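You operate a simulated robot arm through the tools that you are given. There is no shell and no other tool.

The job below is to be done with a simulated robot arm. You get a single attempt, and the scene is never put back.

Task
Roll the stainless blank flat at 1, then bead it at 2.
Fine: it lies on the feed rail; one pass each, back on the rail between them; gap knob to 0, blank left in the zinc out tray.

It is judged by the outcome, as a careful person would: the job done as asked, and still so three seconds after it is handed in. It fails if anything else is knocked over, pushed out of place, dropped, spilled or broken.

Robot
A 7-joint arm with a two-finger parallel gripper, fixed in place. Base frame: the origin is at the foot of the arm, x ahead of it, y to its left, z up. Units: cm, rad, N and s.
Its first joint turns from -2.897 to 2.897 rad. Payload 4.4 kg.
The TCP is the grasp point between the finger pads, 2.3 cm short of the fingertips. In the tool frame z runs along the fingers and y along their closing line. The gripper opens to 9.4 cm. The fingers are 3.8 cm wide and 1 cm thick; the gripper's body (5.4 by 9.6 cm) begins 3.9 cm behind the TCP.
Orientation is that of the tool frame in the base frame, as a unit quaternion [w, x, y, z]. With the fingers straight down and closing along the base's y, the tool's x points along the base's -x, its y along +y and its z along -z.

Tools
- The arm moves only by the tool send_rows. Its argument "rows" is a list of rows, each a list of 7 numbers: the opening, from 0 (shut) to 1 (fully open), then the shift along the tool's x, y, z in cm, then the turn, a rotation vector about the tool's x, y, z in rad. In form: [[gripper, tx, ty, tz, wx, wy, wz], ...]. A call has 1 to 20 rows; each row is the pose to reach, as a shift and turn from the pose commanded when the call began, along the tool's axes at that moment. Each row takes 0.2 s and may step no farther than 5 cm and 0.15 rad from the row before; otherwise, or with a gripper value out of range, the whole call is refused. A pose out of reach is approached as far as the arm can. The call stops where the force on the tool passes 40 N (or 10 N more than at its start, if that is more) or the arm is blocked; 0.2 s more then pass. The fingers move at their own pace (about 7.2 cm/s each) and stop on an object; they squeeze with about 36 N. The grip force told is the motor's: it shows also when the fingers shut on nothing. Time passes only in rows, and 0.2 s behind the last, so rows that repeat a pose let the fingers close. The reply holds the time, the measured pose of the TCP, the force on the tool along the base axes, the opening and the grip force, in the units named above and with some noise, with the torque about the TCP (base axes, N m) and any sound that the robot's microphone picked up.
- Cameras (640 x 400 px; columns grow to the right, rows downward): "scene" is fixed at [21.76, 65.02, 154.69]; the picture's right is [-0.45, -0.89, 0.00], its down [-0.37, 0.18, -0.91] and it looks along [0.82, -0.41, -0.41] (base axes); focal length 316 px, centre (320, 200). "wrist" rides on the gripper at [8.6, 1.6, -7.4] in the tool frame; the picture's right is [-0.18, 0.98, 0.00], its down [-0.58, -0.11, -0.81] and it looks along [-0.79, -0.15, 0.59] (tool axes); focal length 243 px, centre (320, 200). There is no depth. A picture from a camera that has moved, and an enlarged one, comes with that camera's place and axes in the base frame and with its lens.
- capture(camera): a new picture of that camera. It takes no simulated time.
- zoom(camera, box): a new picture of the part [left, top, right, bottom] of that camera's present view, enlarged. It takes no simulated time.
- job_done(): hands the job in; it is judged then, once.

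Places have to be worked out from the pictures, the camera data and where the tool is seen. Open the gripper and draw the arm clear of the work before you hand the job in, unless the task says otherwise.

The tools are called after ">>>" as name(argument=value, ...) on one line, values as JSON. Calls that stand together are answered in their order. send_rows: Moves the arm, as the interface text tells. Its arguments: {"type":"object","properties":{"rows":{"type":"array","items":{"type":"array","items":{"type":"number"}}}},"required":["rows"]} The other tools are called the same way: capture (camera) takes a picture; zoom (camera, box) takes an enlarged picture of a part of a camera's view; job_done () hands the job in.

At the start:

```text
time: 0.0
tool_pos: [80.26, 13.81, 143.35]
tcp_rot: [0.001, 0.0, 1.0, 0.0]
force: [0.0, -0.1, -0.2]
moment: [-0.02, 0.02, 0.05]
width: 9.42
finger_force: 0.0
```

scene: 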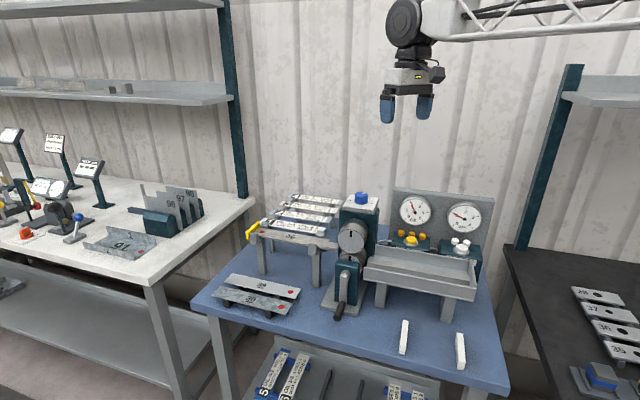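
wrist: 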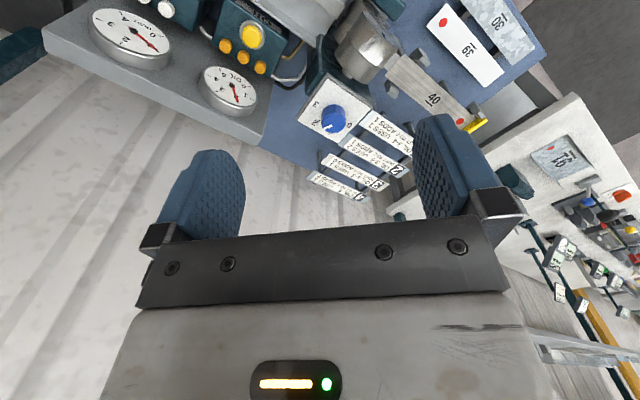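

I'll start by looking closely at the scene to find the machine, the rail, the blank, the labels and the trays.

>>> zoom(camera="scene", box=[190, 180, 350, 280])

>>> zoom(camera="scene", box=[310, 180, 500, 300])

>>> zoom(camera="scene", box=[190, 260, 350, 360])

>>> zoom(camera="scene", box=[240, 320, 480, 400])

>>> zoom(camera="scene", box=[0, 120, 220, 260])

>>> zoom(camera="scene", box=[540, 270, 640, 400])

>>> zoom(camera="wrist", box=[180, 0, 580, 220])

```text
4.00 times, centred on (270, 230) of scene
camera zoom: at [21.76, 65.02, 154.69], right [-0.45, -0.89, 0.0], down [-0.37, 0.18, -0.91], along [0.82, -0.41, -0.41], focal length 1266 px, centre (520, 80)
```

zoom: 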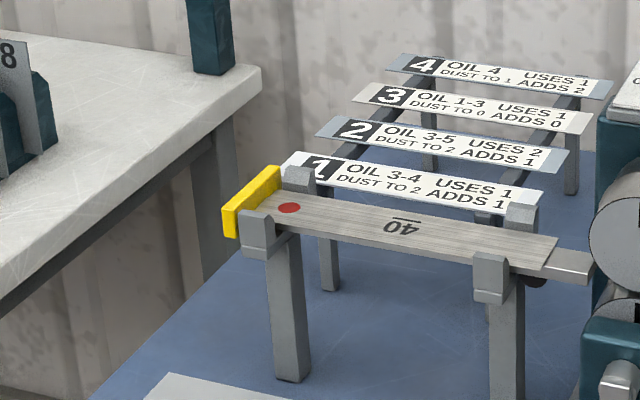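

```text
3.33 times, centred on (405, 240) of scene
camera zoom: at [21.76, 65.02, 154.69], right [-0.45, -0.89, 0.0], down [-0.37, 0.18, -0.91], along [0.82, -0.41, -0.41], focal length 1055 px, centre (37, 67)
```

zoom: 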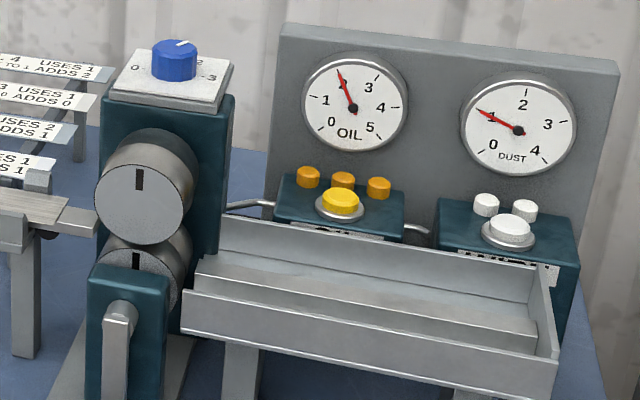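

```text
4.00 times, centred on (270, 310) of scene
camera zoom: at [21.76, 65.02, 154.69], right [-0.45, -0.89, 0.0], down [-0.37, 0.18, -0.91], along [0.82, -0.41, -0.41], focal length 1266 px, centre (520, -240)
```

zoom: 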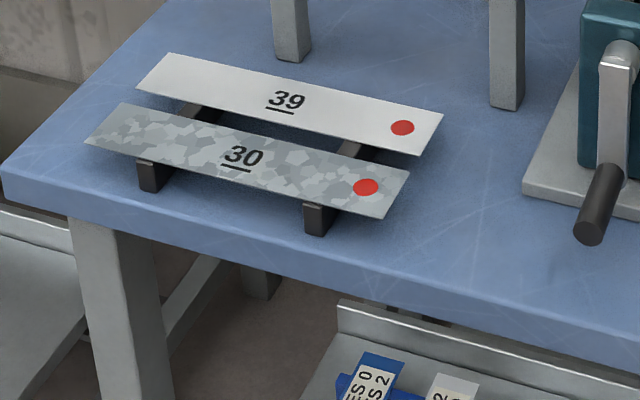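

```text
2.67 times, centred on (360, 360) of scene
camera zoom: at [21.76, 65.02, 154.69], right [-0.45, -0.89, 0.0], down [-0.37, 0.18, -0.91], along [0.82, -0.41, -0.41], focal length 844 px, centre (213, -227)
```

zoom: 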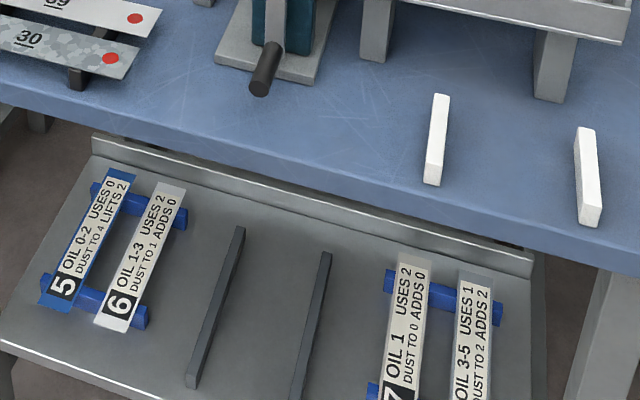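

```text
2.86 times, centred on (110, 190) of scene
camera zoom: at [21.76, 65.02, 154.69], right [-0.45, -0.89, 0.0], down [-0.37, 0.18, -0.91], along [0.82, -0.41, -0.41], focal length 904 px, centre (920, 229)
```

zoom: 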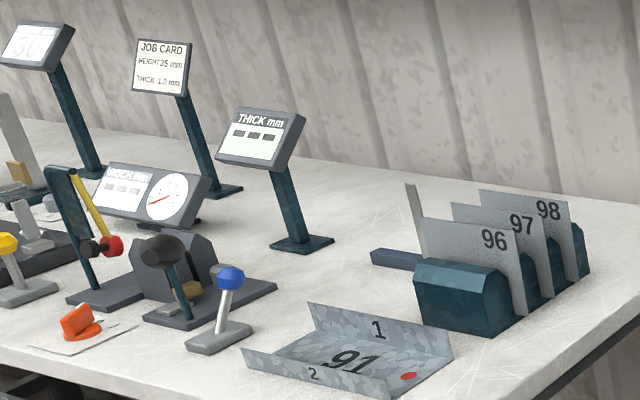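

```text
3.08 times, centred on (590, 335) of scene
camera zoom: at [21.76, 65.02, 154.69], right [-0.45, -0.89, 0.0], down [-0.37, 0.18, -0.91], along [0.82, -0.41, -0.41], focal length 974 px, centre (-511, -215)
```

zoom: 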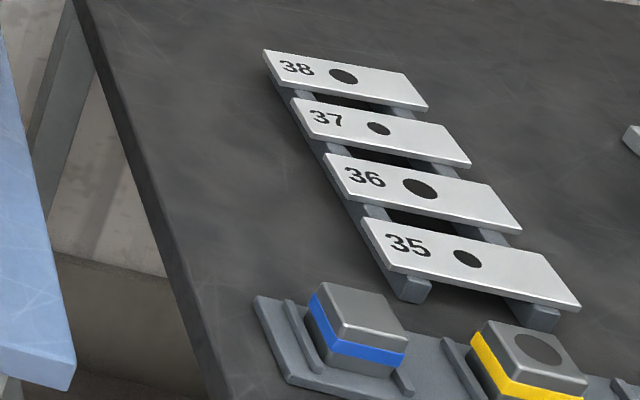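

```text
1.60 times, centred on (380, 110) of wrist
camera zoom: at [71.66, 15.38, 150.8], right [0.18, 0.98, 0.0], down [0.58, -0.11, 0.81], along [0.79, -0.15, -0.59], focal length 388 px, centre (224, 344)
```

zoom: 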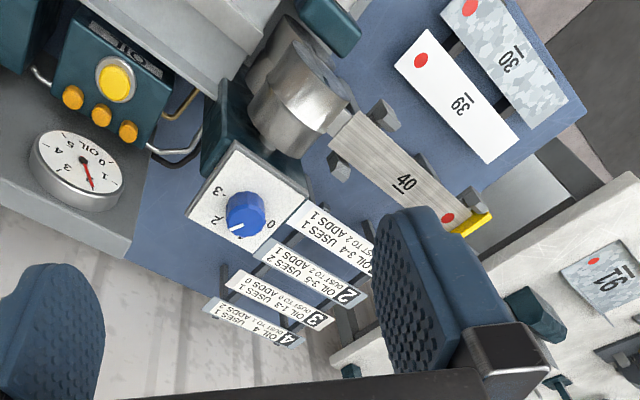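

The machine is a small rolling mill with a knob dial, a crank and a feed rail holding blank 40 (brushed, stainless-looking). I'll zoom in on the knob scale, crank, rolls, button labels and tray.

>>> zoom(camera="scene", box=[332, 185, 388, 220])

>>> zoom(camera="scene", box=[315, 215, 395, 325])

>>> zoom(camera="scene", box=[385, 220, 485, 285])

>>> zoom(camera="scene", box=[240, 210, 350, 280])

>>> zoom(camera="wrist", box=[290, 0, 430, 140])

>>> zoom(camera="wrist", box=[60, 0, 300, 130])

>>> zoom(camera="wrist", box=[360, 0, 520, 140])

```text
11.43 times, centred on (360, 202) of scene
camera zoom: at [21.76, 65.02, 154.69], right [-0.45, -0.89, 0.0], down [-0.37, 0.18, -0.91], along [0.82, -0.41, -0.41], focal length 3617 px, centre (-137, 171)
```

zoom: 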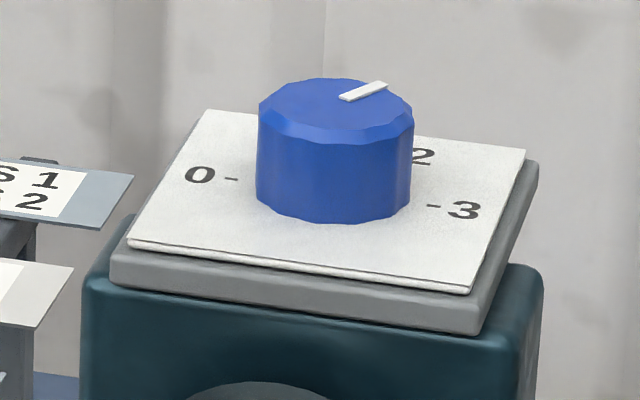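

```text
3.64 times, centred on (355, 270) of scene
camera zoom: at [21.76, 65.02, 154.69], right [-0.45, -0.89, 0.0], down [-0.37, 0.18, -0.91], along [0.82, -0.41, -0.41], focal length 1151 px, centre (193, -54)
```

zoom: 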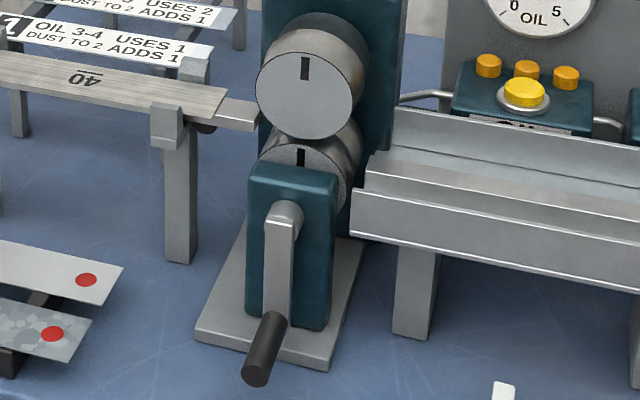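

```text
6.15 times, centred on (435, 252) of scene
camera zoom: at [21.76, 65.02, 154.69], right [-0.45, -0.89, 0.0], down [-0.37, 0.18, -0.91], along [0.82, -0.41, -0.41], focal length 1948 px, centre (-388, -123)
```

zoom: 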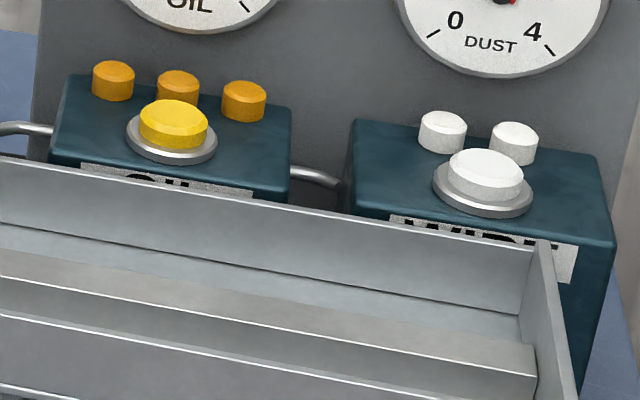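

```text
5.71 times, centred on (295, 245) of scene
camera zoom: at [21.76, 65.02, 154.69], right [-0.45, -0.89, 0.0], down [-0.37, 0.18, -0.91], along [0.82, -0.41, -0.41], focal length 1809 px, centre (463, -57)
```

zoom: 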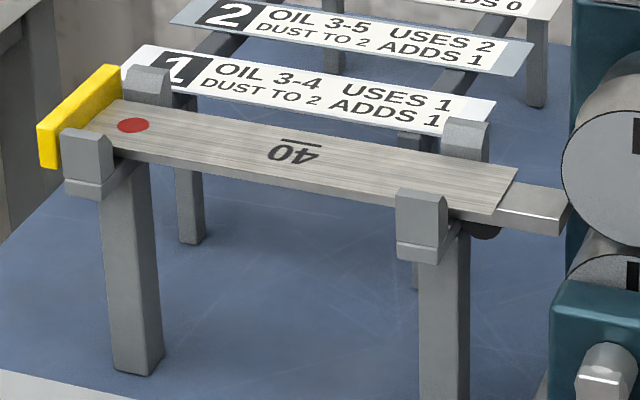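

```text
2.86 times, centred on (360, 70) of wrist
camera zoom: at [71.66, 15.38, 150.8], right [0.18, 0.98, 0.0], down [0.58, -0.11, 0.81], along [0.79, -0.15, -0.59], focal length 693 px, centre (206, 571)
```

zoom: 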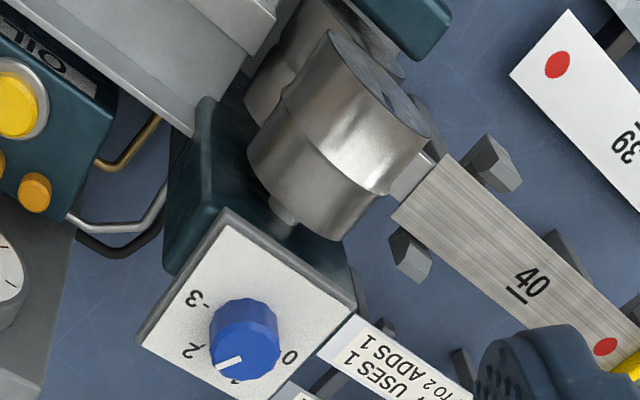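

```text
2.67 times, centred on (180, 65) of wrist
camera zoom: at [71.66, 15.38, 150.8], right [0.18, 0.98, 0.0], down [0.58, -0.11, 0.81], along [0.79, -0.15, -0.59], focal length 647 px, centre (693, 560)
```

zoom: 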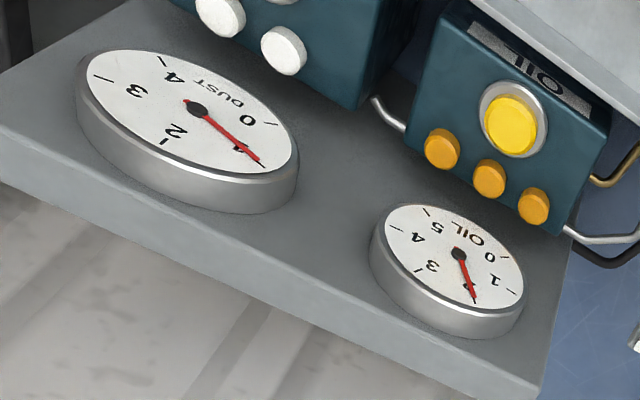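

```text
2.86 times, centred on (440, 70) of wrist
camera zoom: at [71.66, 15.38, 150.8], right [0.18, 0.98, 0.0], down [0.58, -0.11, 0.81], along [0.79, -0.15, -0.59], focal length 693 px, centre (-23, 571)
```

zoom: 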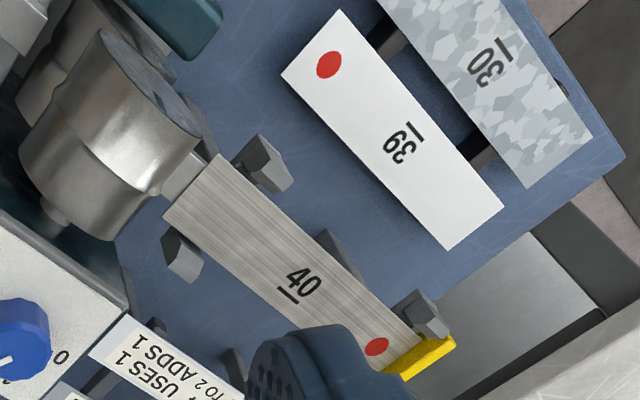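

Blank 40 appears to sit at about z≈102, running diagonally from roughly (112,41) at the tail to (96,25) at the nip, and the knob is near (97,13,115). I'll zoom in tighter on the knob pointer and the nip before moving.

>>> zoom(camera="wrist", box=[295, 85, 375, 135])

>>> zoom(camera="wrist", box=[340, 10, 420, 80])

>>> zoom(camera="scene", box=[325, 215, 375, 255])

>>> zoom(camera="scene", box=[350, 235, 490, 325])

>>> zoom(camera="scene", box=[360, 0, 640, 140])

```text
8.00 times, centred on (335, 110) of wrist
camera zoom: at [71.66, 15.38, 150.8], right [0.18, 0.98, 0.0], down [0.58, -0.11, 0.81], along [0.79, -0.15, -0.59], focal length 1941 px, centre (200, 920)
```

zoom: 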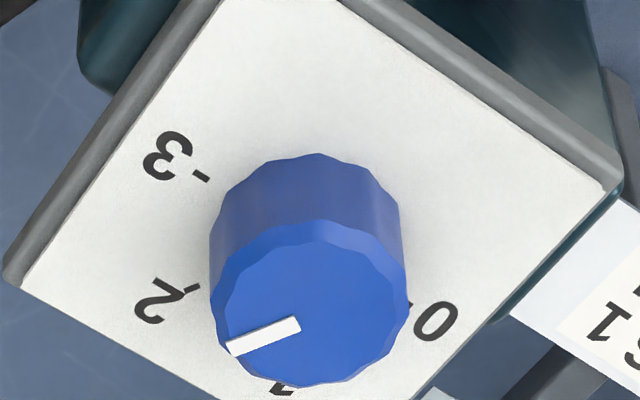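

```text
5.71 times, centred on (380, 45) of wrist
camera zoom: at [71.66, 15.38, 150.8], right [0.18, 0.98, 0.0], down [0.58, -0.11, 0.81], along [0.79, -0.15, -0.59], focal length 1386 px, centre (-23, 1086)
```

zoom: 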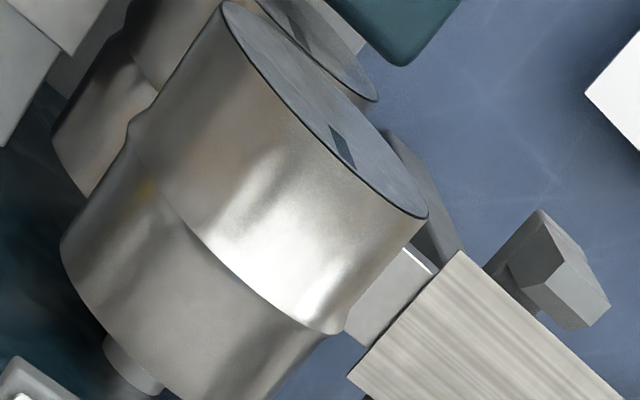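

```text
10.00 times, centred on (350, 235) of scene
camera zoom: at [21.76, 65.02, 154.69], right [-0.45, -0.89, 0.0], down [-0.37, 0.18, -0.91], along [0.82, -0.41, -0.41], focal length 3165 px, centre (20, -150)
```

zoom: 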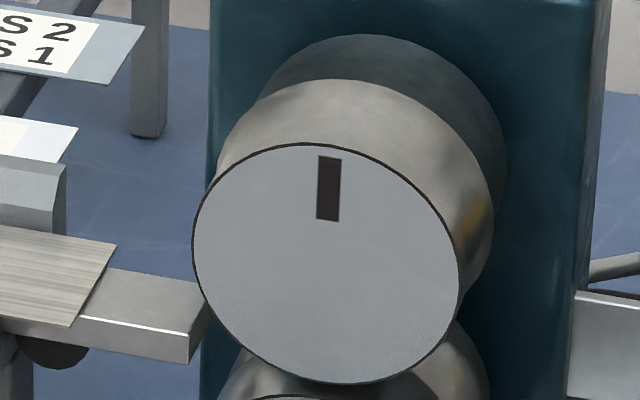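

```text
4.44 times, centred on (420, 280) of scene
camera zoom: at [21.76, 65.02, 154.69], right [-0.45, -0.89, 0.0], down [-0.37, 0.18, -0.91], along [0.82, -0.41, -0.41], focal length 1407 px, centre (-124, -156)
```

zoom: 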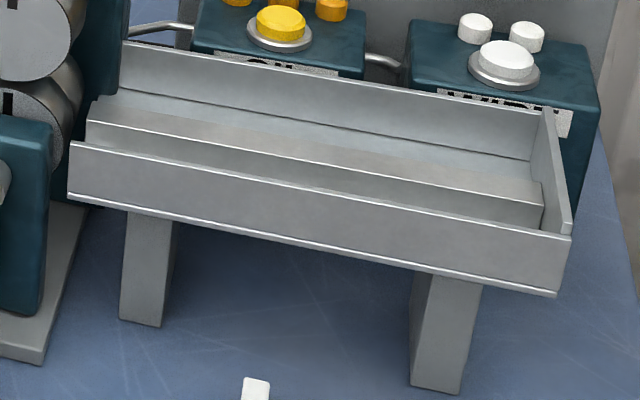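

```text
2.29 times, centred on (500, 70) of scene
camera zoom: at [21.76, 65.02, 154.69], right [-0.45, -0.89, 0.0], down [-0.37, 0.18, -0.91], along [0.82, -0.41, -0.41], focal length 723 px, centre (-91, 497)
```

zoom: 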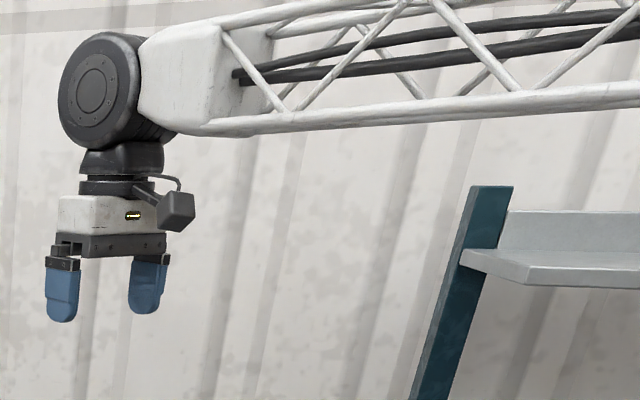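

The dial's 0–3 scale reads with the pointer at about 2, so the knob must first go from 2 to 1 (about +60° about z). I'll move to above the knob at about (97.5, 12.8), yawed −30°, and check the reach.

>>> send_rows(rows=[[1, -3.5, -0.2, 1, 0, 0, 0.1], [1, -7, -0.4, 3, 0, 0, 0.2], [1, -10.5, -0.6, 5, 0, 0, 0.3], [1, -14, -0.8, 8, 0, 0, 0.4], [1, -17.2, -1, 11, 0, 0, 0.5236], [1, -17.2, -1, 14, 0, 0, 0.5236], [1, -17.2, -1, 18, 0, 0, 0.5236]])

>>> capture(camera="scene")

>>> capture(camera="wrist")

```text
time: 1.6
tool_pos: [97.3, 12.89, 125.52]
tcp_rot: [0.0, 0.259, 0.966, 0.001]
force: [-0.3, -0.4, 0.3]
moment: [0.02, -0.03, -0.02]
width: 9.39
finger_force: 0.1
```

```text
taken
```

scene: 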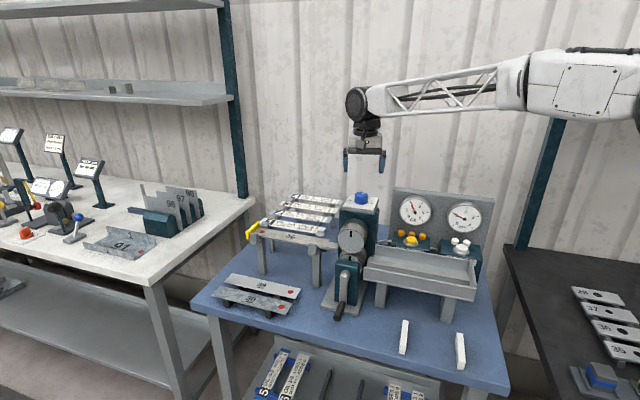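

```text
taken
camera wrist: at [90.75, 18.47, 132.85], right [0.65, 0.76, 0.0], down [0.45, -0.39, 0.81], along [0.61, -0.53, -0.59], focal length 243 px, centre (320, 200)
```

wrist: 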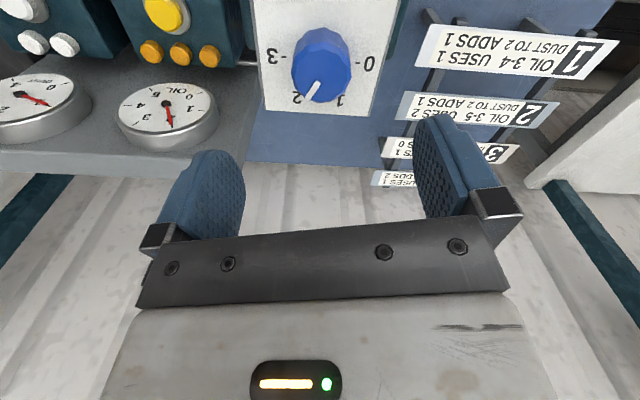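

Reach is fine here. Zooming in to refine the knob centre and pointer before descending.

>>> zoom(camera="wrist", box=[240, 0, 400, 120])

>>> zoom(camera="scene", box=[330, 120, 400, 220])

```text
3.33 times, centred on (320, 60) of wrist
camera zoom: at [90.75, 18.47, 132.85], right [0.65, 0.76, 0.0], down [0.45, -0.39, 0.81], along [0.61, -0.53, -0.59], focal length 809 px, centre (320, 667)
```

zoom: 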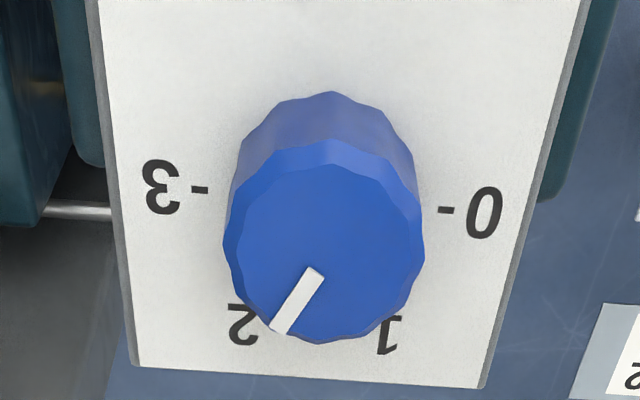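

```text
4.00 times, centred on (365, 170) of scene
camera zoom: at [21.76, 65.02, 154.69], right [-0.45, -0.89, 0.0], down [-0.37, 0.18, -0.91], along [0.82, -0.41, -0.41], focal length 1266 px, centre (140, 320)
```

zoom: 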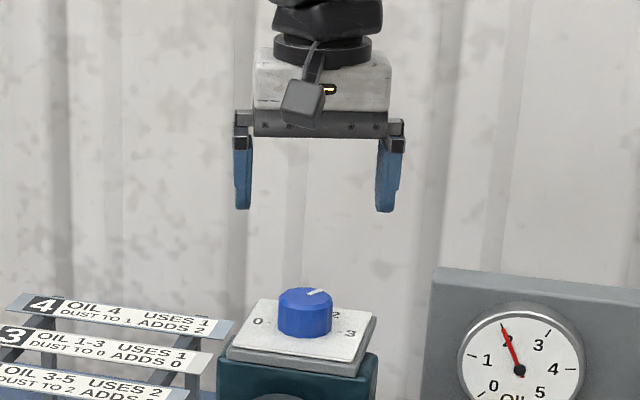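

Knob centre is confirmed at about (97.3, 12.9) with its top at z≈115.6, and the pointer is on 2. Descending to z≈115.9 and closing on the knob.

>>> send_rows(rows=[[1, 0, 0, 2, 0, 0, 0], [1, 0, 0, 4, 0, 0, 0], [1, 0, 0, 6, 0, 0, 0], [1, 0, 0, 8, 0, 0, 0], [1, 0, 0, 9.6, 0, 0, 0], [0, 0, 0, 9.6, 0, 0, 0], [0, 0, 0, 9.6, 0, 0, 0], [0, 0, 0, 9.6, 0, 0, 0]])

>>> zoom(camera="scene", box=[320, 140, 420, 220])

>>> capture(camera="wrist")

```text
time: 3.4
tool_pos: [97.46, 12.91, 115.72]
tcp_rot: [0.0, 0.259, 0.966, 0.0]
force: [23.6, 23.8, -3.2]
moment: [-0.14, -1.05, -0.1]
width: 4.05
finger_force: 45.1
```

```text
5.00 times, centred on (370, 180) of scene
camera zoom: at [21.76, 65.02, 154.69], right [-0.45, -0.89, 0.0], down [-0.37, 0.18, -0.91], along [0.82, -0.41, -0.41], focal length 1582 px, centre (70, 300)
```

zoom: 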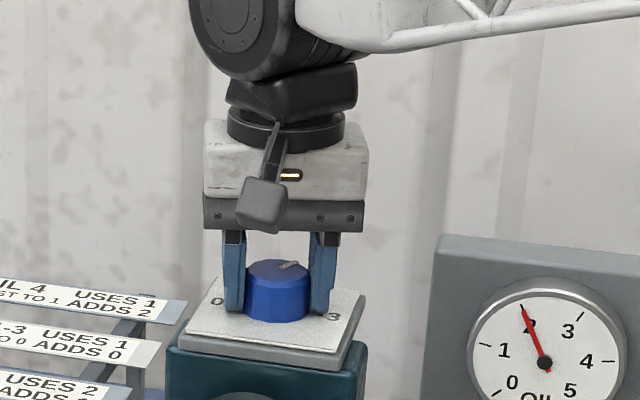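

```text
taken
camera wrist: at [90.83, 18.57, 123.09], right [0.65, 0.76, 0.0], down [0.45, -0.39, 0.81], along [0.61, -0.52, -0.59], focal length 243 px, centre (320, 200)
```

wrist: 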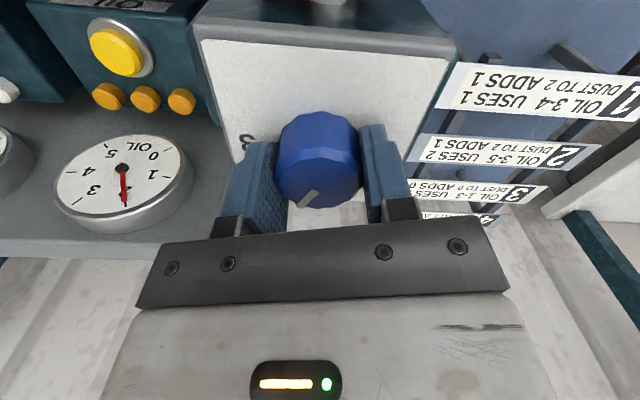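

The knob is gripped (width 4.05) but there's about 33 N lateral force, so I'm off-centre. I'll shift slightly along +tool y to relieve it.

>>> send_rows(rows=[[0, 0, 0.15, 0, 0, 0, 0], [0, 0, 0.3, 0, 0, 0, 0], [0, 0, 0.3, 0, 0, 0, 0]])

```text
time: 4.4
tool_pos: [97.45, 12.9, 115.61]
tcp_rot: [-0.002, 0.26, 0.966, -0.002]
force: [-14.5, -9.2, 5.6]
moment: [-0.09, -0.16, 0.04]
width: 4.08
finger_force: 45.0
stopped in row 3: the force on the tool passed its limit at 46 N (the readings are from after the stop); the commanded pose is now the measured one
```

The force changed sign and is now modest, and the command was reset to the measured pose. I'll start turning toward 1 (base CCW) in small steps.

>>> send_rows(rows=[[0, 0, 0, 0, 0, 0, -0.05], [0, 0, 0, 0, 0, 0, -0.1], [0, 0, 0, 0, 0, 0, -0.2], [0, 0, 0, 0, 0, 0, -0.3]])

>>> capture(camera="wrist")

```text
time: 5.4
tool_pos: [97.38, 13.05, 115.74]
tcp_rot: [-0.001, 0.112, 0.994, -0.001]
force: [-15.9, -4.7, 9.0]
moment: [-0.09, -0.53, 0.0]
width: 4.06
finger_force: 45.2
```

```text
taken
camera wrist: at [89.49, 16.41, 123.1], right [0.4, 0.92, 0.0], down [0.54, -0.23, 0.81], along [0.74, -0.32, -0.59], focal length 243 px, centre (320, 200)
```

wrist: 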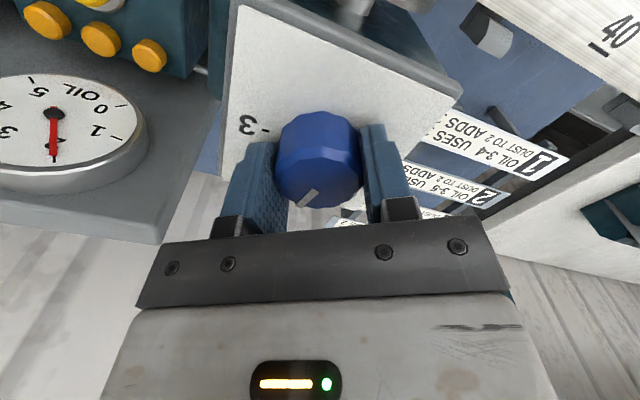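

The knob turns with the gripper and forces are fine. Completing the 60° turn.

>>> send_rows(rows=[[0, 0, 0, 0, 0, 0, -0.1], [0, 0, 0, 0, 0, 0, -0.2], [0, 0, 0, 0, 0, 0, -0.3], [0, 0, 0, 0, 0, 0, -0.4], [0, 0, 0, 0, 0, 0, -0.5], [0, 0, 0, 0, 0, 0, -0.6], [0, 0, 0, 0, 0, 0, -0.7], [0, 0, 0, 0, 0, 0, -0.747], [0, 0, 0, 0, 0, 0, -0.747]])

>>> capture(camera="wrist")

>>> zoom(camera="scene", box=[320, 140, 420, 220])

```text
time: 7.4
tool_pos: [97.4, 13.11, 115.67]
tcp_rot: [-0.002, -0.259, 0.966, -0.001]
force: [0.9, 38.9, 0.0]
moment: [0.69, -0.98, -0.06]
width: 4.02
finger_force: 44.9
```

```text
taken
camera wrist: at [89.26, 10.15, 123.11], right [-0.33, 0.94, 0.0], down [0.56, 0.2, 0.8], along [0.76, 0.27, -0.59], focal length 243 px, centre (320, 200)
```

wrist: 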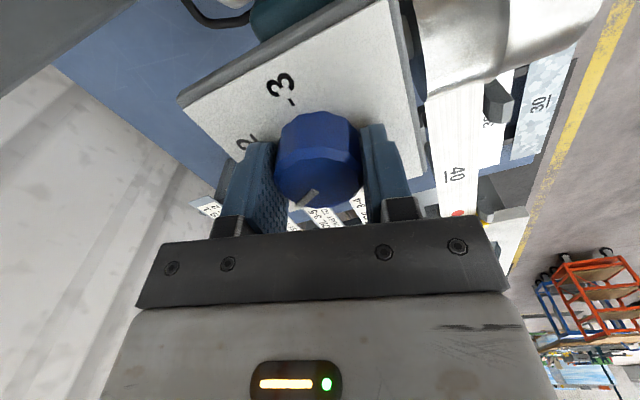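

```text
5.00 times, centred on (370, 180) of scene
camera zoom: at [21.76, 65.02, 154.69], right [-0.45, -0.89, 0.0], down [-0.37, 0.18, -0.91], along [0.82, -0.41, -0.41], focal length 1582 px, centre (70, 300)
```

zoom: 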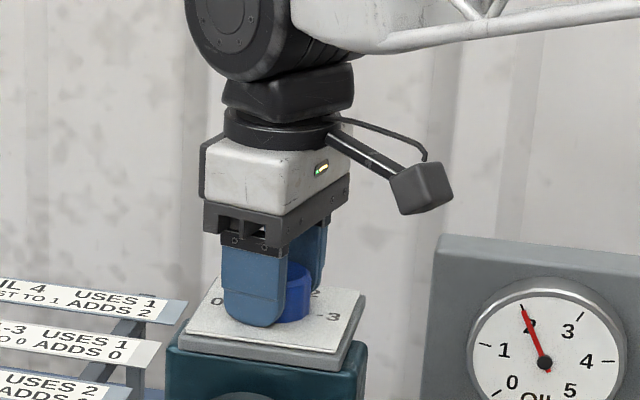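

The turn is complete at yaw +30°. Opening and rising to check the pointer.

>>> send_rows(rows=[[1, 0, 0, 0, 0, 0, 0], [1, 0, 0, 0, 0, 0, 0], [1, 0, 0, 0, 0, 0, 0], [1, 0, 0, -3, 0, 0, 0], [1, 0, 0, -7, 0, 0, 0], [1, 0, 0, -11, 0, 0, 0]])

>>> capture(camera="wrist")

>>> zoom(camera="scene", box=[332, 185, 388, 220])

```text
time: 8.8
tool_pos: [97.77, 13.1, 126.38]
tcp_rot: [-0.003, -0.258, 0.966, 0.001]
force: [0.4, 0.2, -0.2]
moment: [-0.03, 0.03, -0.01]
width: 9.42
finger_force: 0.0
```

```text
taken
camera wrist: at [89.54, 10.03, 133.96], right [-0.33, 0.94, 0.0], down [0.56, 0.2, 0.8], along [0.76, 0.27, -0.6], focal length 243 px, centre (320, 200)
```

wrist: 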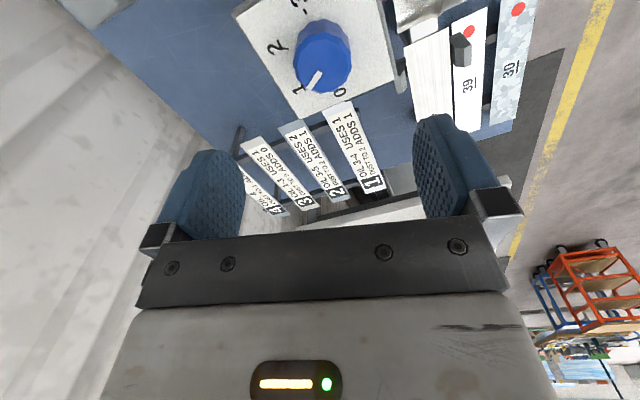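

```text
11.43 times, centred on (360, 202) of scene
camera zoom: at [21.76, 65.02, 154.69], right [-0.45, -0.89, 0.0], down [-0.37, 0.18, -0.91], along [0.82, -0.41, -0.41], focal length 3617 px, centre (-137, 171)
```

zoom: 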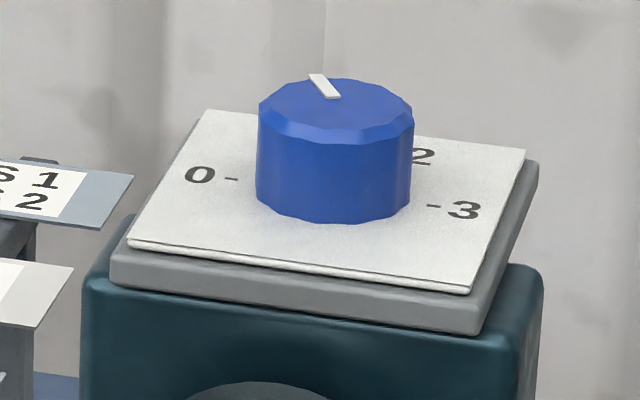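

>>> zoom(camera="wrist", box=[230, 0, 390, 110])

>>> zoom(camera="wrist", box=[380, 0, 560, 120])

```text
3.64 times, centred on (310, 55) of wrist
camera zoom: at [89.54, 10.03, 133.96], right [-0.33, 0.94, 0.0], down [0.56, 0.2, 0.8], along [0.76, 0.27, -0.6], focal length 882 px, centre (356, 727)
```

zoom: 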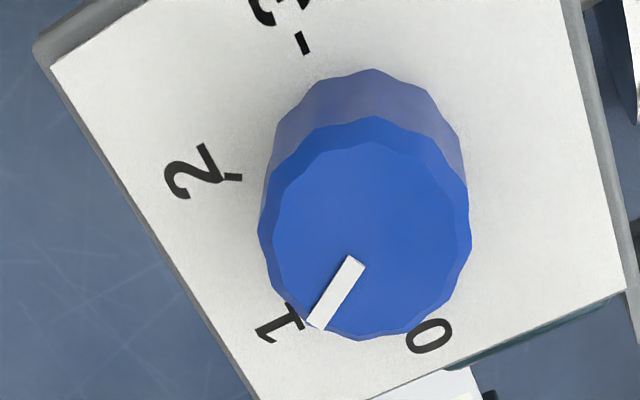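

```text
3.33 times, centred on (470, 60) of wrist
camera zoom: at [89.54, 10.03, 133.96], right [-0.33, 0.94, 0.0], down [0.56, 0.2, 0.8], along [0.76, 0.27, -0.6], focal length 809 px, centre (-180, 667)
```

zoom: 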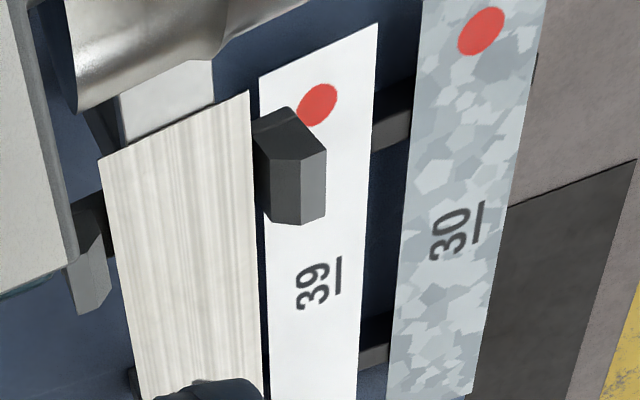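

The knob now reads 1. Next I'll move above the middle of the rail at yaw 45°, where the fingers close across the blank, to inspect the rail and check reach.

>>> send_rows(rows=[[1, -2.5, 2.2, 0, 0, 0, -0.04], [1, -5, 4.4, 0, 0, 0, -0.08], [1, -7.5, 6.6, 0, 0, 0, -0.12], [1, -10, 8.9, 0, 0, 0, -0.16], [1, -12.5, 11.1, 0, 0, 0, -0.2], [1, -14.5, 13, 0, 0, 0, -0.24], [1, -16.24, 14.53, 0, 0, 0, -0.2618], [1, -16.24, 14.53, 0, 0, 0, -0.2618]])

>>> capture(camera="wrist")

>>> capture(camera="scene")

```text
time: 10.6
tool_pos: [104.31, 33.72, 126.54]
tcp_rot: [-0.002, -0.383, 0.924, 0.001]
force: [0.3, -0.7, 0.6]
moment: [-0.02, -0.02, -0.02]
width: 9.39
finger_force: 0.1
```

```text
taken
camera wrist: at [97.13, 28.63, 133.95], right [-0.56, 0.83, 0.0], down [0.49, 0.33, 0.8], along [0.66, 0.45, -0.59], focal length 243 px, centre (320, 200)
```

wrist: 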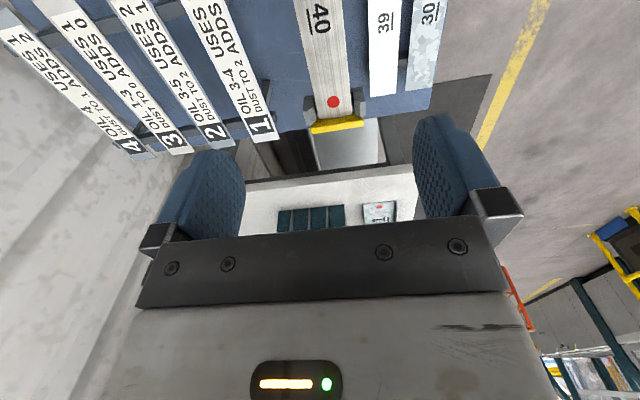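

```text
taken
```

scene: 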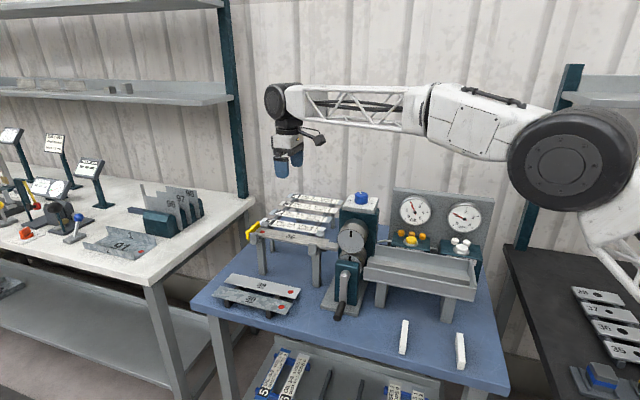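

Reach is fine. I'll zoom in on the rail and the neighbouring card to check finger clearance.

>>> zoom(camera="wrist", box=[180, 0, 440, 150])

>>> zoom(camera="scene", box=[240, 190, 350, 260])

```text
2.46 times, centred on (310, 75) of wrist
camera zoom: at [97.13, 28.63, 133.95], right [-0.56, 0.83, 0.0], down [0.49, 0.33, 0.8], along [0.66, 0.45, -0.59], focal length 597 px, centre (345, 508)
```

zoom: 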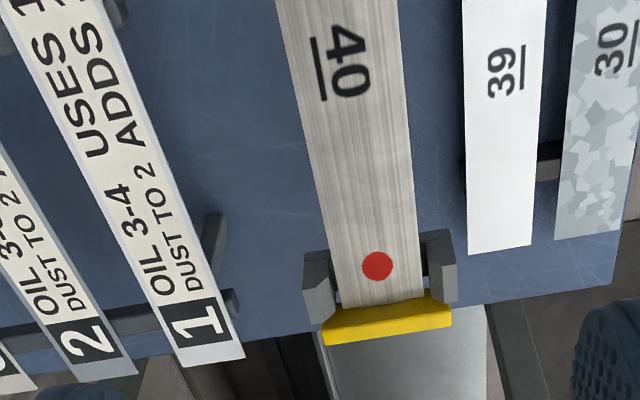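

```text
5.71 times, centred on (295, 225) of scene
camera zoom: at [21.76, 65.02, 154.69], right [-0.45, -0.89, 0.0], down [-0.37, 0.18, -0.91], along [0.82, -0.41, -0.41], focal length 1809 px, centre (463, 57)
```

zoom: 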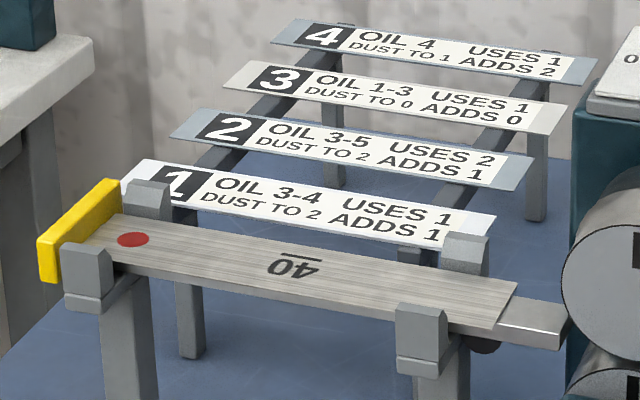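

Neighbouring card 1 is about 11 cm from the rail axis and lower, so the fingers have clearance. I'll descend on the rear half of the blank (about (108.1, 37.2)), stopping at z≈106 first to check alignment.

>>> send_rows(rows=[[1, -2.5, -0.1, 3, 0, 0, 0], [1, -5.13, -0.25, 6, 0, 0, 0], [1, -5.13, -0.25, 10, 0, 0, 0], [1, -5.13, -0.25, 14, 0, 0, 0], [1, -5.13, -0.25, 17, 0, 0, 0], [1, -5.13, -0.25, 20, 0, 0, 0], [1, -5.13, -0.25, 20, 0, 0, 0]])

>>> capture(camera="wrist")

>>> zoom(camera="scene", box=[230, 180, 360, 270])

```text
time: 12.2
tool_pos: [108.1, 37.13, 106.41]
tcp_rot: [-0.002, -0.381, 0.924, 0.0]
force: [0.3, -0.5, 0.0]
moment: [0.02, -0.02, 0.03]
width: 9.42
finger_force: 0.0
```

```text
taken
camera wrist: at [100.95, 32.17, 113.89], right [-0.56, 0.83, 0.0], down [0.49, 0.33, 0.8], along [0.66, 0.45, -0.59], focal length 243 px, centre (320, 200)
```

wrist: 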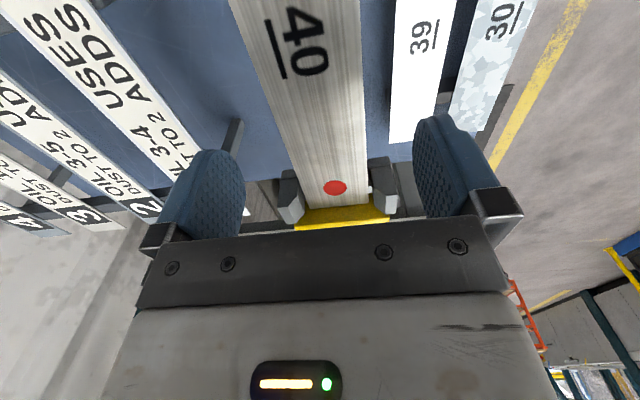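

```text
4.44 times, centred on (295, 225) of scene
camera zoom: at [21.76, 65.02, 154.69], right [-0.45, -0.89, 0.0], down [-0.37, 0.18, -0.91], along [0.82, -0.41, -0.41], focal length 1407 px, centre (431, 89)
```

zoom: 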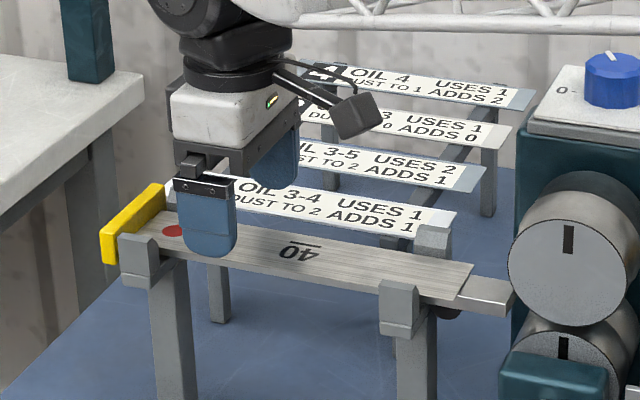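

The fingers straddle the blank with the tail forks clear. Lowering the last 4 cm and closing on the blank's edges.

>>> send_rows(rows=[[1, 0, 0, 1.5, 0, 0, 0], [1, 0, 0, 3, 0, 0, 0], [1, 0, 0, 4.1, 0, 0, 0], [0.6, 0, 0, 4.1, 0, 0, 0], [0.45, 0, 0, 4.1, 0, 0, 0], [0.45, 0, 0, 4.1, 0, 0, 0]])

>>> capture(camera="wrist")

>>> zoom(camera="scene", box=[230, 180, 360, 270])

```text
time: 13.6
tool_pos: [108.16, 37.27, 102.44]
tcp_rot: [-0.002, -0.383, 0.924, 0.001]
force: [0.1, -0.9, 0.2]
moment: [0.02, 0.01, -0.01]
width: 4.9
finger_force: 36.2
```

```text
taken
camera wrist: at [100.96, 32.16, 109.89], right [-0.56, 0.83, 0.0], down [0.49, 0.33, 0.8], along [0.66, 0.45, -0.59], focal length 243 px, centre (320, 200)
```

wrist: 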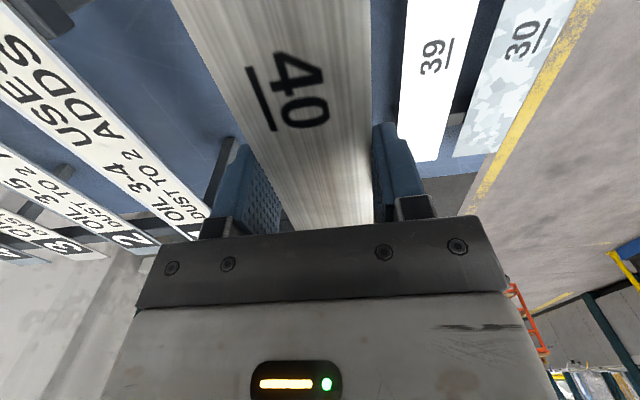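

```text
4.44 times, centred on (295, 225) of scene
camera zoom: at [21.76, 65.02, 154.69], right [-0.45, -0.89, 0.0], down [-0.37, 0.18, -0.91], along [0.82, -0.41, -0.41], focal length 1407 px, centre (431, 89)
```

zoom: 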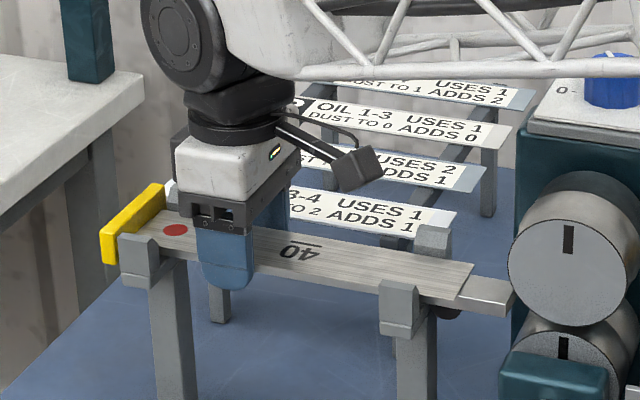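

Gripped at width 4.9 cm with negligible side force. Sliding the blank toward the rolls (+tool x) by 4 cm, slowly.

>>> send_rows(rows=[[0.4, 0.5, 0, 0, 0, 0, 0], [0.4, 1, 0, 0, 0, 0, 0], [0.4, 1.5, 0, 0, 0, 0, 0], [0.4, 2, 0, 0, 0, 0, 0], [0.4, 2.5, 0, 0, 0, 0, 0], [0.4, 3, 0, 0, 0, 0, 0], [0.4, 3.5, 0, 0, 0, 0, 0], [0.4, 4, 0, 0, 0, 0, 0]])

>>> zoom(camera="scene", box=[240, 190, 400, 310])

```text
time: 15.4
tool_pos: [105.23, 34.26, 102.51]
tcp_rot: [-0.001, -0.382, 0.924, 0.0]
force: [0.0, 0.6, 1.0]
moment: [0.04, -0.05, -0.03]
width: 4.92
finger_force: 36.1
```

```text
3.33 times, centred on (320, 250) of scene
camera zoom: at [21.76, 65.02, 154.69], right [-0.45, -0.89, 0.0], down [-0.37, 0.18, -0.91], along [0.82, -0.41, -0.41], focal length 1055 px, centre (320, 33)
```

zoom: 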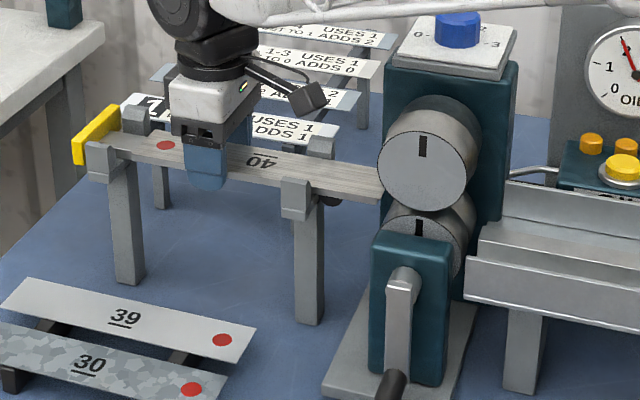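

The blank slides freely and its front edge is at the roll. Pushing further into the nip in small steps, watching force and sound.

>>> send_rows(rows=[[0.4, 0.4, 0, 0, 0, 0, 0], [0.4, 0.8, 0, 0, 0, 0, 0], [0.4, 1.2, 0, 0, 0, 0, 0], [0.4, 1.6, 0, 0, 0, 0, 0], [0.4, 2, 0, 0, 0, 0, 0], [0.4, 2.4, 0, 0, 0, 0, 0], [0.4, 2.8, 0, 0, 0, 0, 0]])

>>> zoom(camera="scene", box=[240, 190, 400, 310])

```text
time: 17.0
tool_pos: [103.25, 32.39, 102.6]
tcp_rot: [-0.001, -0.382, 0.924, 0.0]
force: [0.0, 0.2, 0.5]
moment: [-0.01, 0.02, 0.0]
width: 4.91
finger_force: 36.6
```

```text
3.33 times, centred on (320, 250) of scene
camera zoom: at [21.76, 65.02, 154.69], right [-0.45, -0.89, 0.0], down [-0.37, 0.18, -0.91], along [0.82, -0.41, -0.41], focal length 1055 px, centre (320, 33)
```

zoom: 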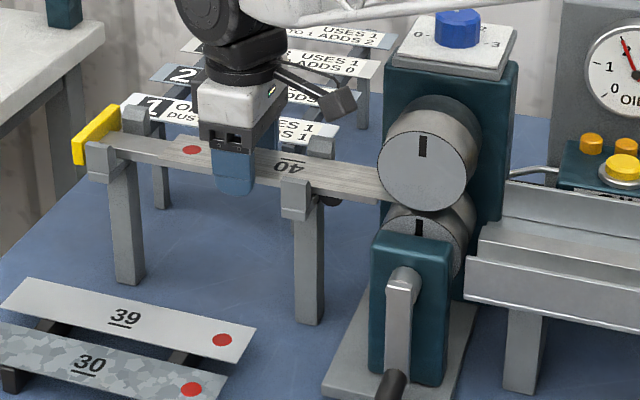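

Still no resistance at about 6.8 cm advance. Continuing 2 cm more, which still leaves room before the front forks.

>>> send_rows(rows=[[0.4, 0.4, 0, 0, 0, 0, 0], [0.4, 0.8, 0, 0, 0, 0, 0], [0.4, 1.2, 0, 0, 0, 0, 0], [0.4, 1.6, 0, 0, 0, 0, 0], [0.4, 2, 0, 0, 0, 0, 0]])

>>> zoom(camera="scene", box=[240, 190, 400, 310])

>>> capture(camera="wrist")

```text
time: 18.2
tool_pos: [101.81, 30.93, 102.48]
tcp_rot: [-0.002, -0.382, 0.924, 0.0]
force: [1.2, 0.6, 0.7]
moment: [0.03, 0.0, 0.02]
width: 4.9
finger_force: 35.8
```

```text
3.33 times, centred on (320, 250) of scene
camera zoom: at [21.76, 65.02, 154.69], right [-0.45, -0.89, 0.0], down [-0.37, 0.18, -0.91], along [0.82, -0.41, -0.41], focal length 1055 px, centre (320, 33)
```

zoom: 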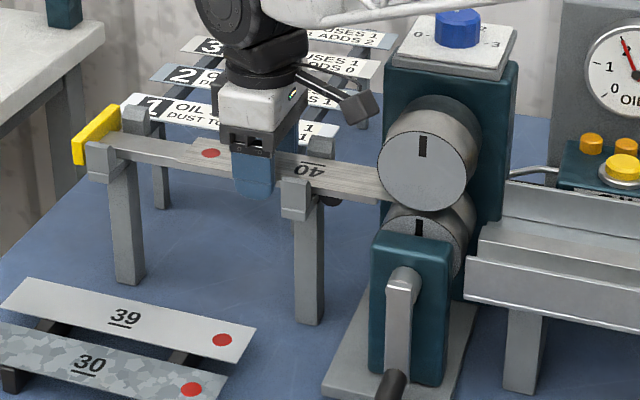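

```text
taken
camera wrist: at [94.64, 25.83, 109.98], right [-0.56, 0.83, 0.0], down [0.49, 0.33, 0.8], along [0.66, 0.45, -0.59], focal length 243 px, centre (320, 200)
```

wrist: 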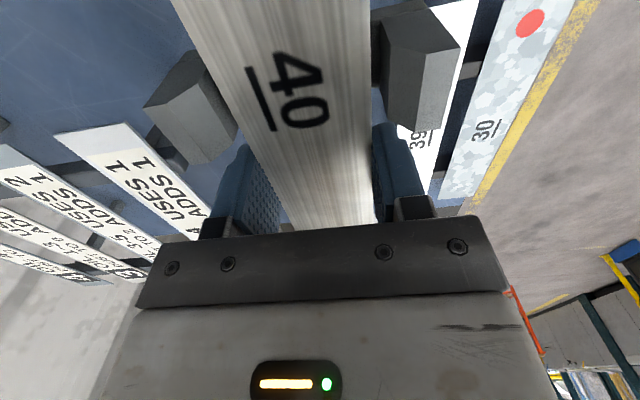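

The blank has gone in freely about 8.9 cm, so its lead edge should be just past the roll centreline. Nothing self-feeds and the roll marks are still, so the crank presumably drives it. I'll release, lift clear and look at the crank.

>>> send_rows(rows=[[0.7, 0, 0, 0, 0, 0, 0], [0.7, 0, 0, 0, 0, 0, 0], [0.7, 0, 0, -2, 0, 0, 0], [0.7, 0, 0, -5, 0, 0, 0], [0.7, 0, 0, -9, 0, 0, 0], [0.7, 0, 0, -13, 0, 0, 0], [0.7, 0, 0, -17, 0, 0, 0]])

>>> zoom(camera="scene", box=[240, 190, 400, 310])

```text
time: 19.8
tool_pos: [102.07, 30.98, 119.26]
tcp_rot: [-0.001, -0.382, 0.924, 0.0]
force: [-0.6, -0.2, -0.1]
moment: [0.02, 0.02, -0.02]
width: 6.58
finger_force: 0.1
```

```text
3.33 times, centred on (320, 250) of scene
camera zoom: at [21.76, 65.02, 154.69], right [-0.45, -0.89, 0.0], down [-0.37, 0.18, -0.91], along [0.82, -0.41, -0.41], focal length 1055 px, centre (320, 33)
```

zoom: 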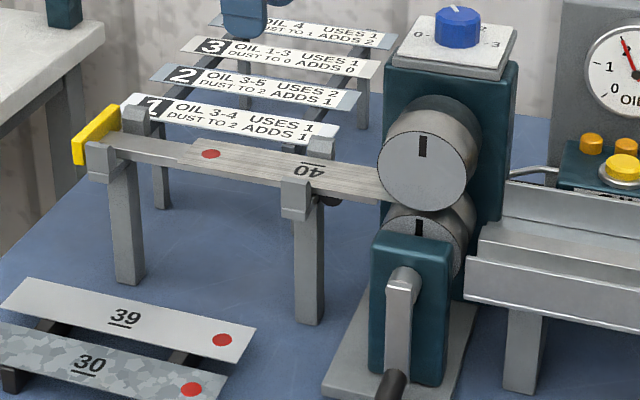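

The blank stayed put with its tail still on the rail. I estimate the crank hub at (85.3, 25.2, 98) with the handle hanging at z≈87.6. I'll move to the operator side, yawed −45°, to look at it.

>>> send_rows(rows=[[0.7, 1.3, 2.1, 0, 0, 0, 0.131], [0.7, 2.6, 4.2, 0, 0, 0, 0.262], [0.7, 4, 6.3, 0, 0, 0, 0.393], [0.7, 5.3, 8.4, 0, 0, 0, 0.524], [0.7, 6.6, 10.5, 0, 0, 0, 0.655], [0.7, 8, 12.6, 0, 0, 0, 0.785], [0.7, 9.3, 14.7, 0, 0, 0, 0.916], [0.7, 10.6, 16.8, 1, 0, 0, 1.047], [0.7, 11.9, 18.9, 3, 0, 0, 1.178], [0.7, 13.2, 21, 5, 0, 0, 1.309], [0.7, 14.6, 23, 8, 0, 0, 1.44], [0.7, 15.9, 25.1, 11, 0, 0, 1.5708], [0.7, 15.9, 25.1, 11, 0, 0, 1.5708]])

>>> capture(camera="wrist")

>>> capture(camera="scene")

```text
time: 22.6
tool_pos: [72.67, 37.52, 108.65]
tcp_rot: [-0.002, 0.384, 0.923, -0.001]
force: [-0.2, -0.1, 0.0]
moment: [0.03, 0.02, 0.01]
width: 6.56
finger_force: 0.1
```

```text
taken
camera wrist: at [67.97, 44.7, 116.05], right [0.83, 0.56, 0.0], down [0.33, -0.49, 0.81], along [0.45, -0.67, -0.59], focal length 243 px, centre (320, 200)
```

wrist: 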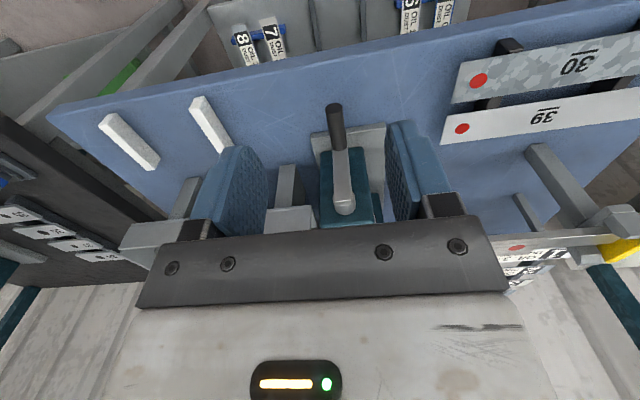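

```text
taken
```

scene: 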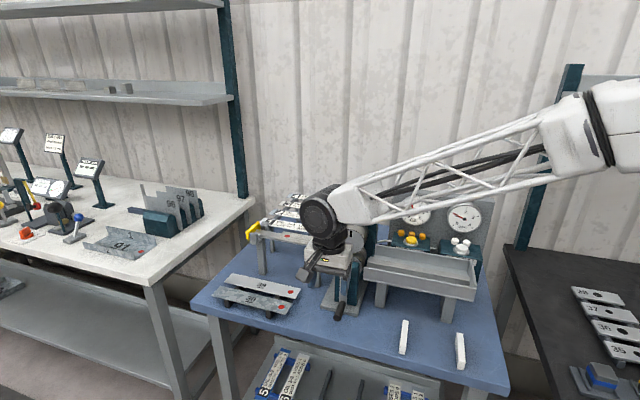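

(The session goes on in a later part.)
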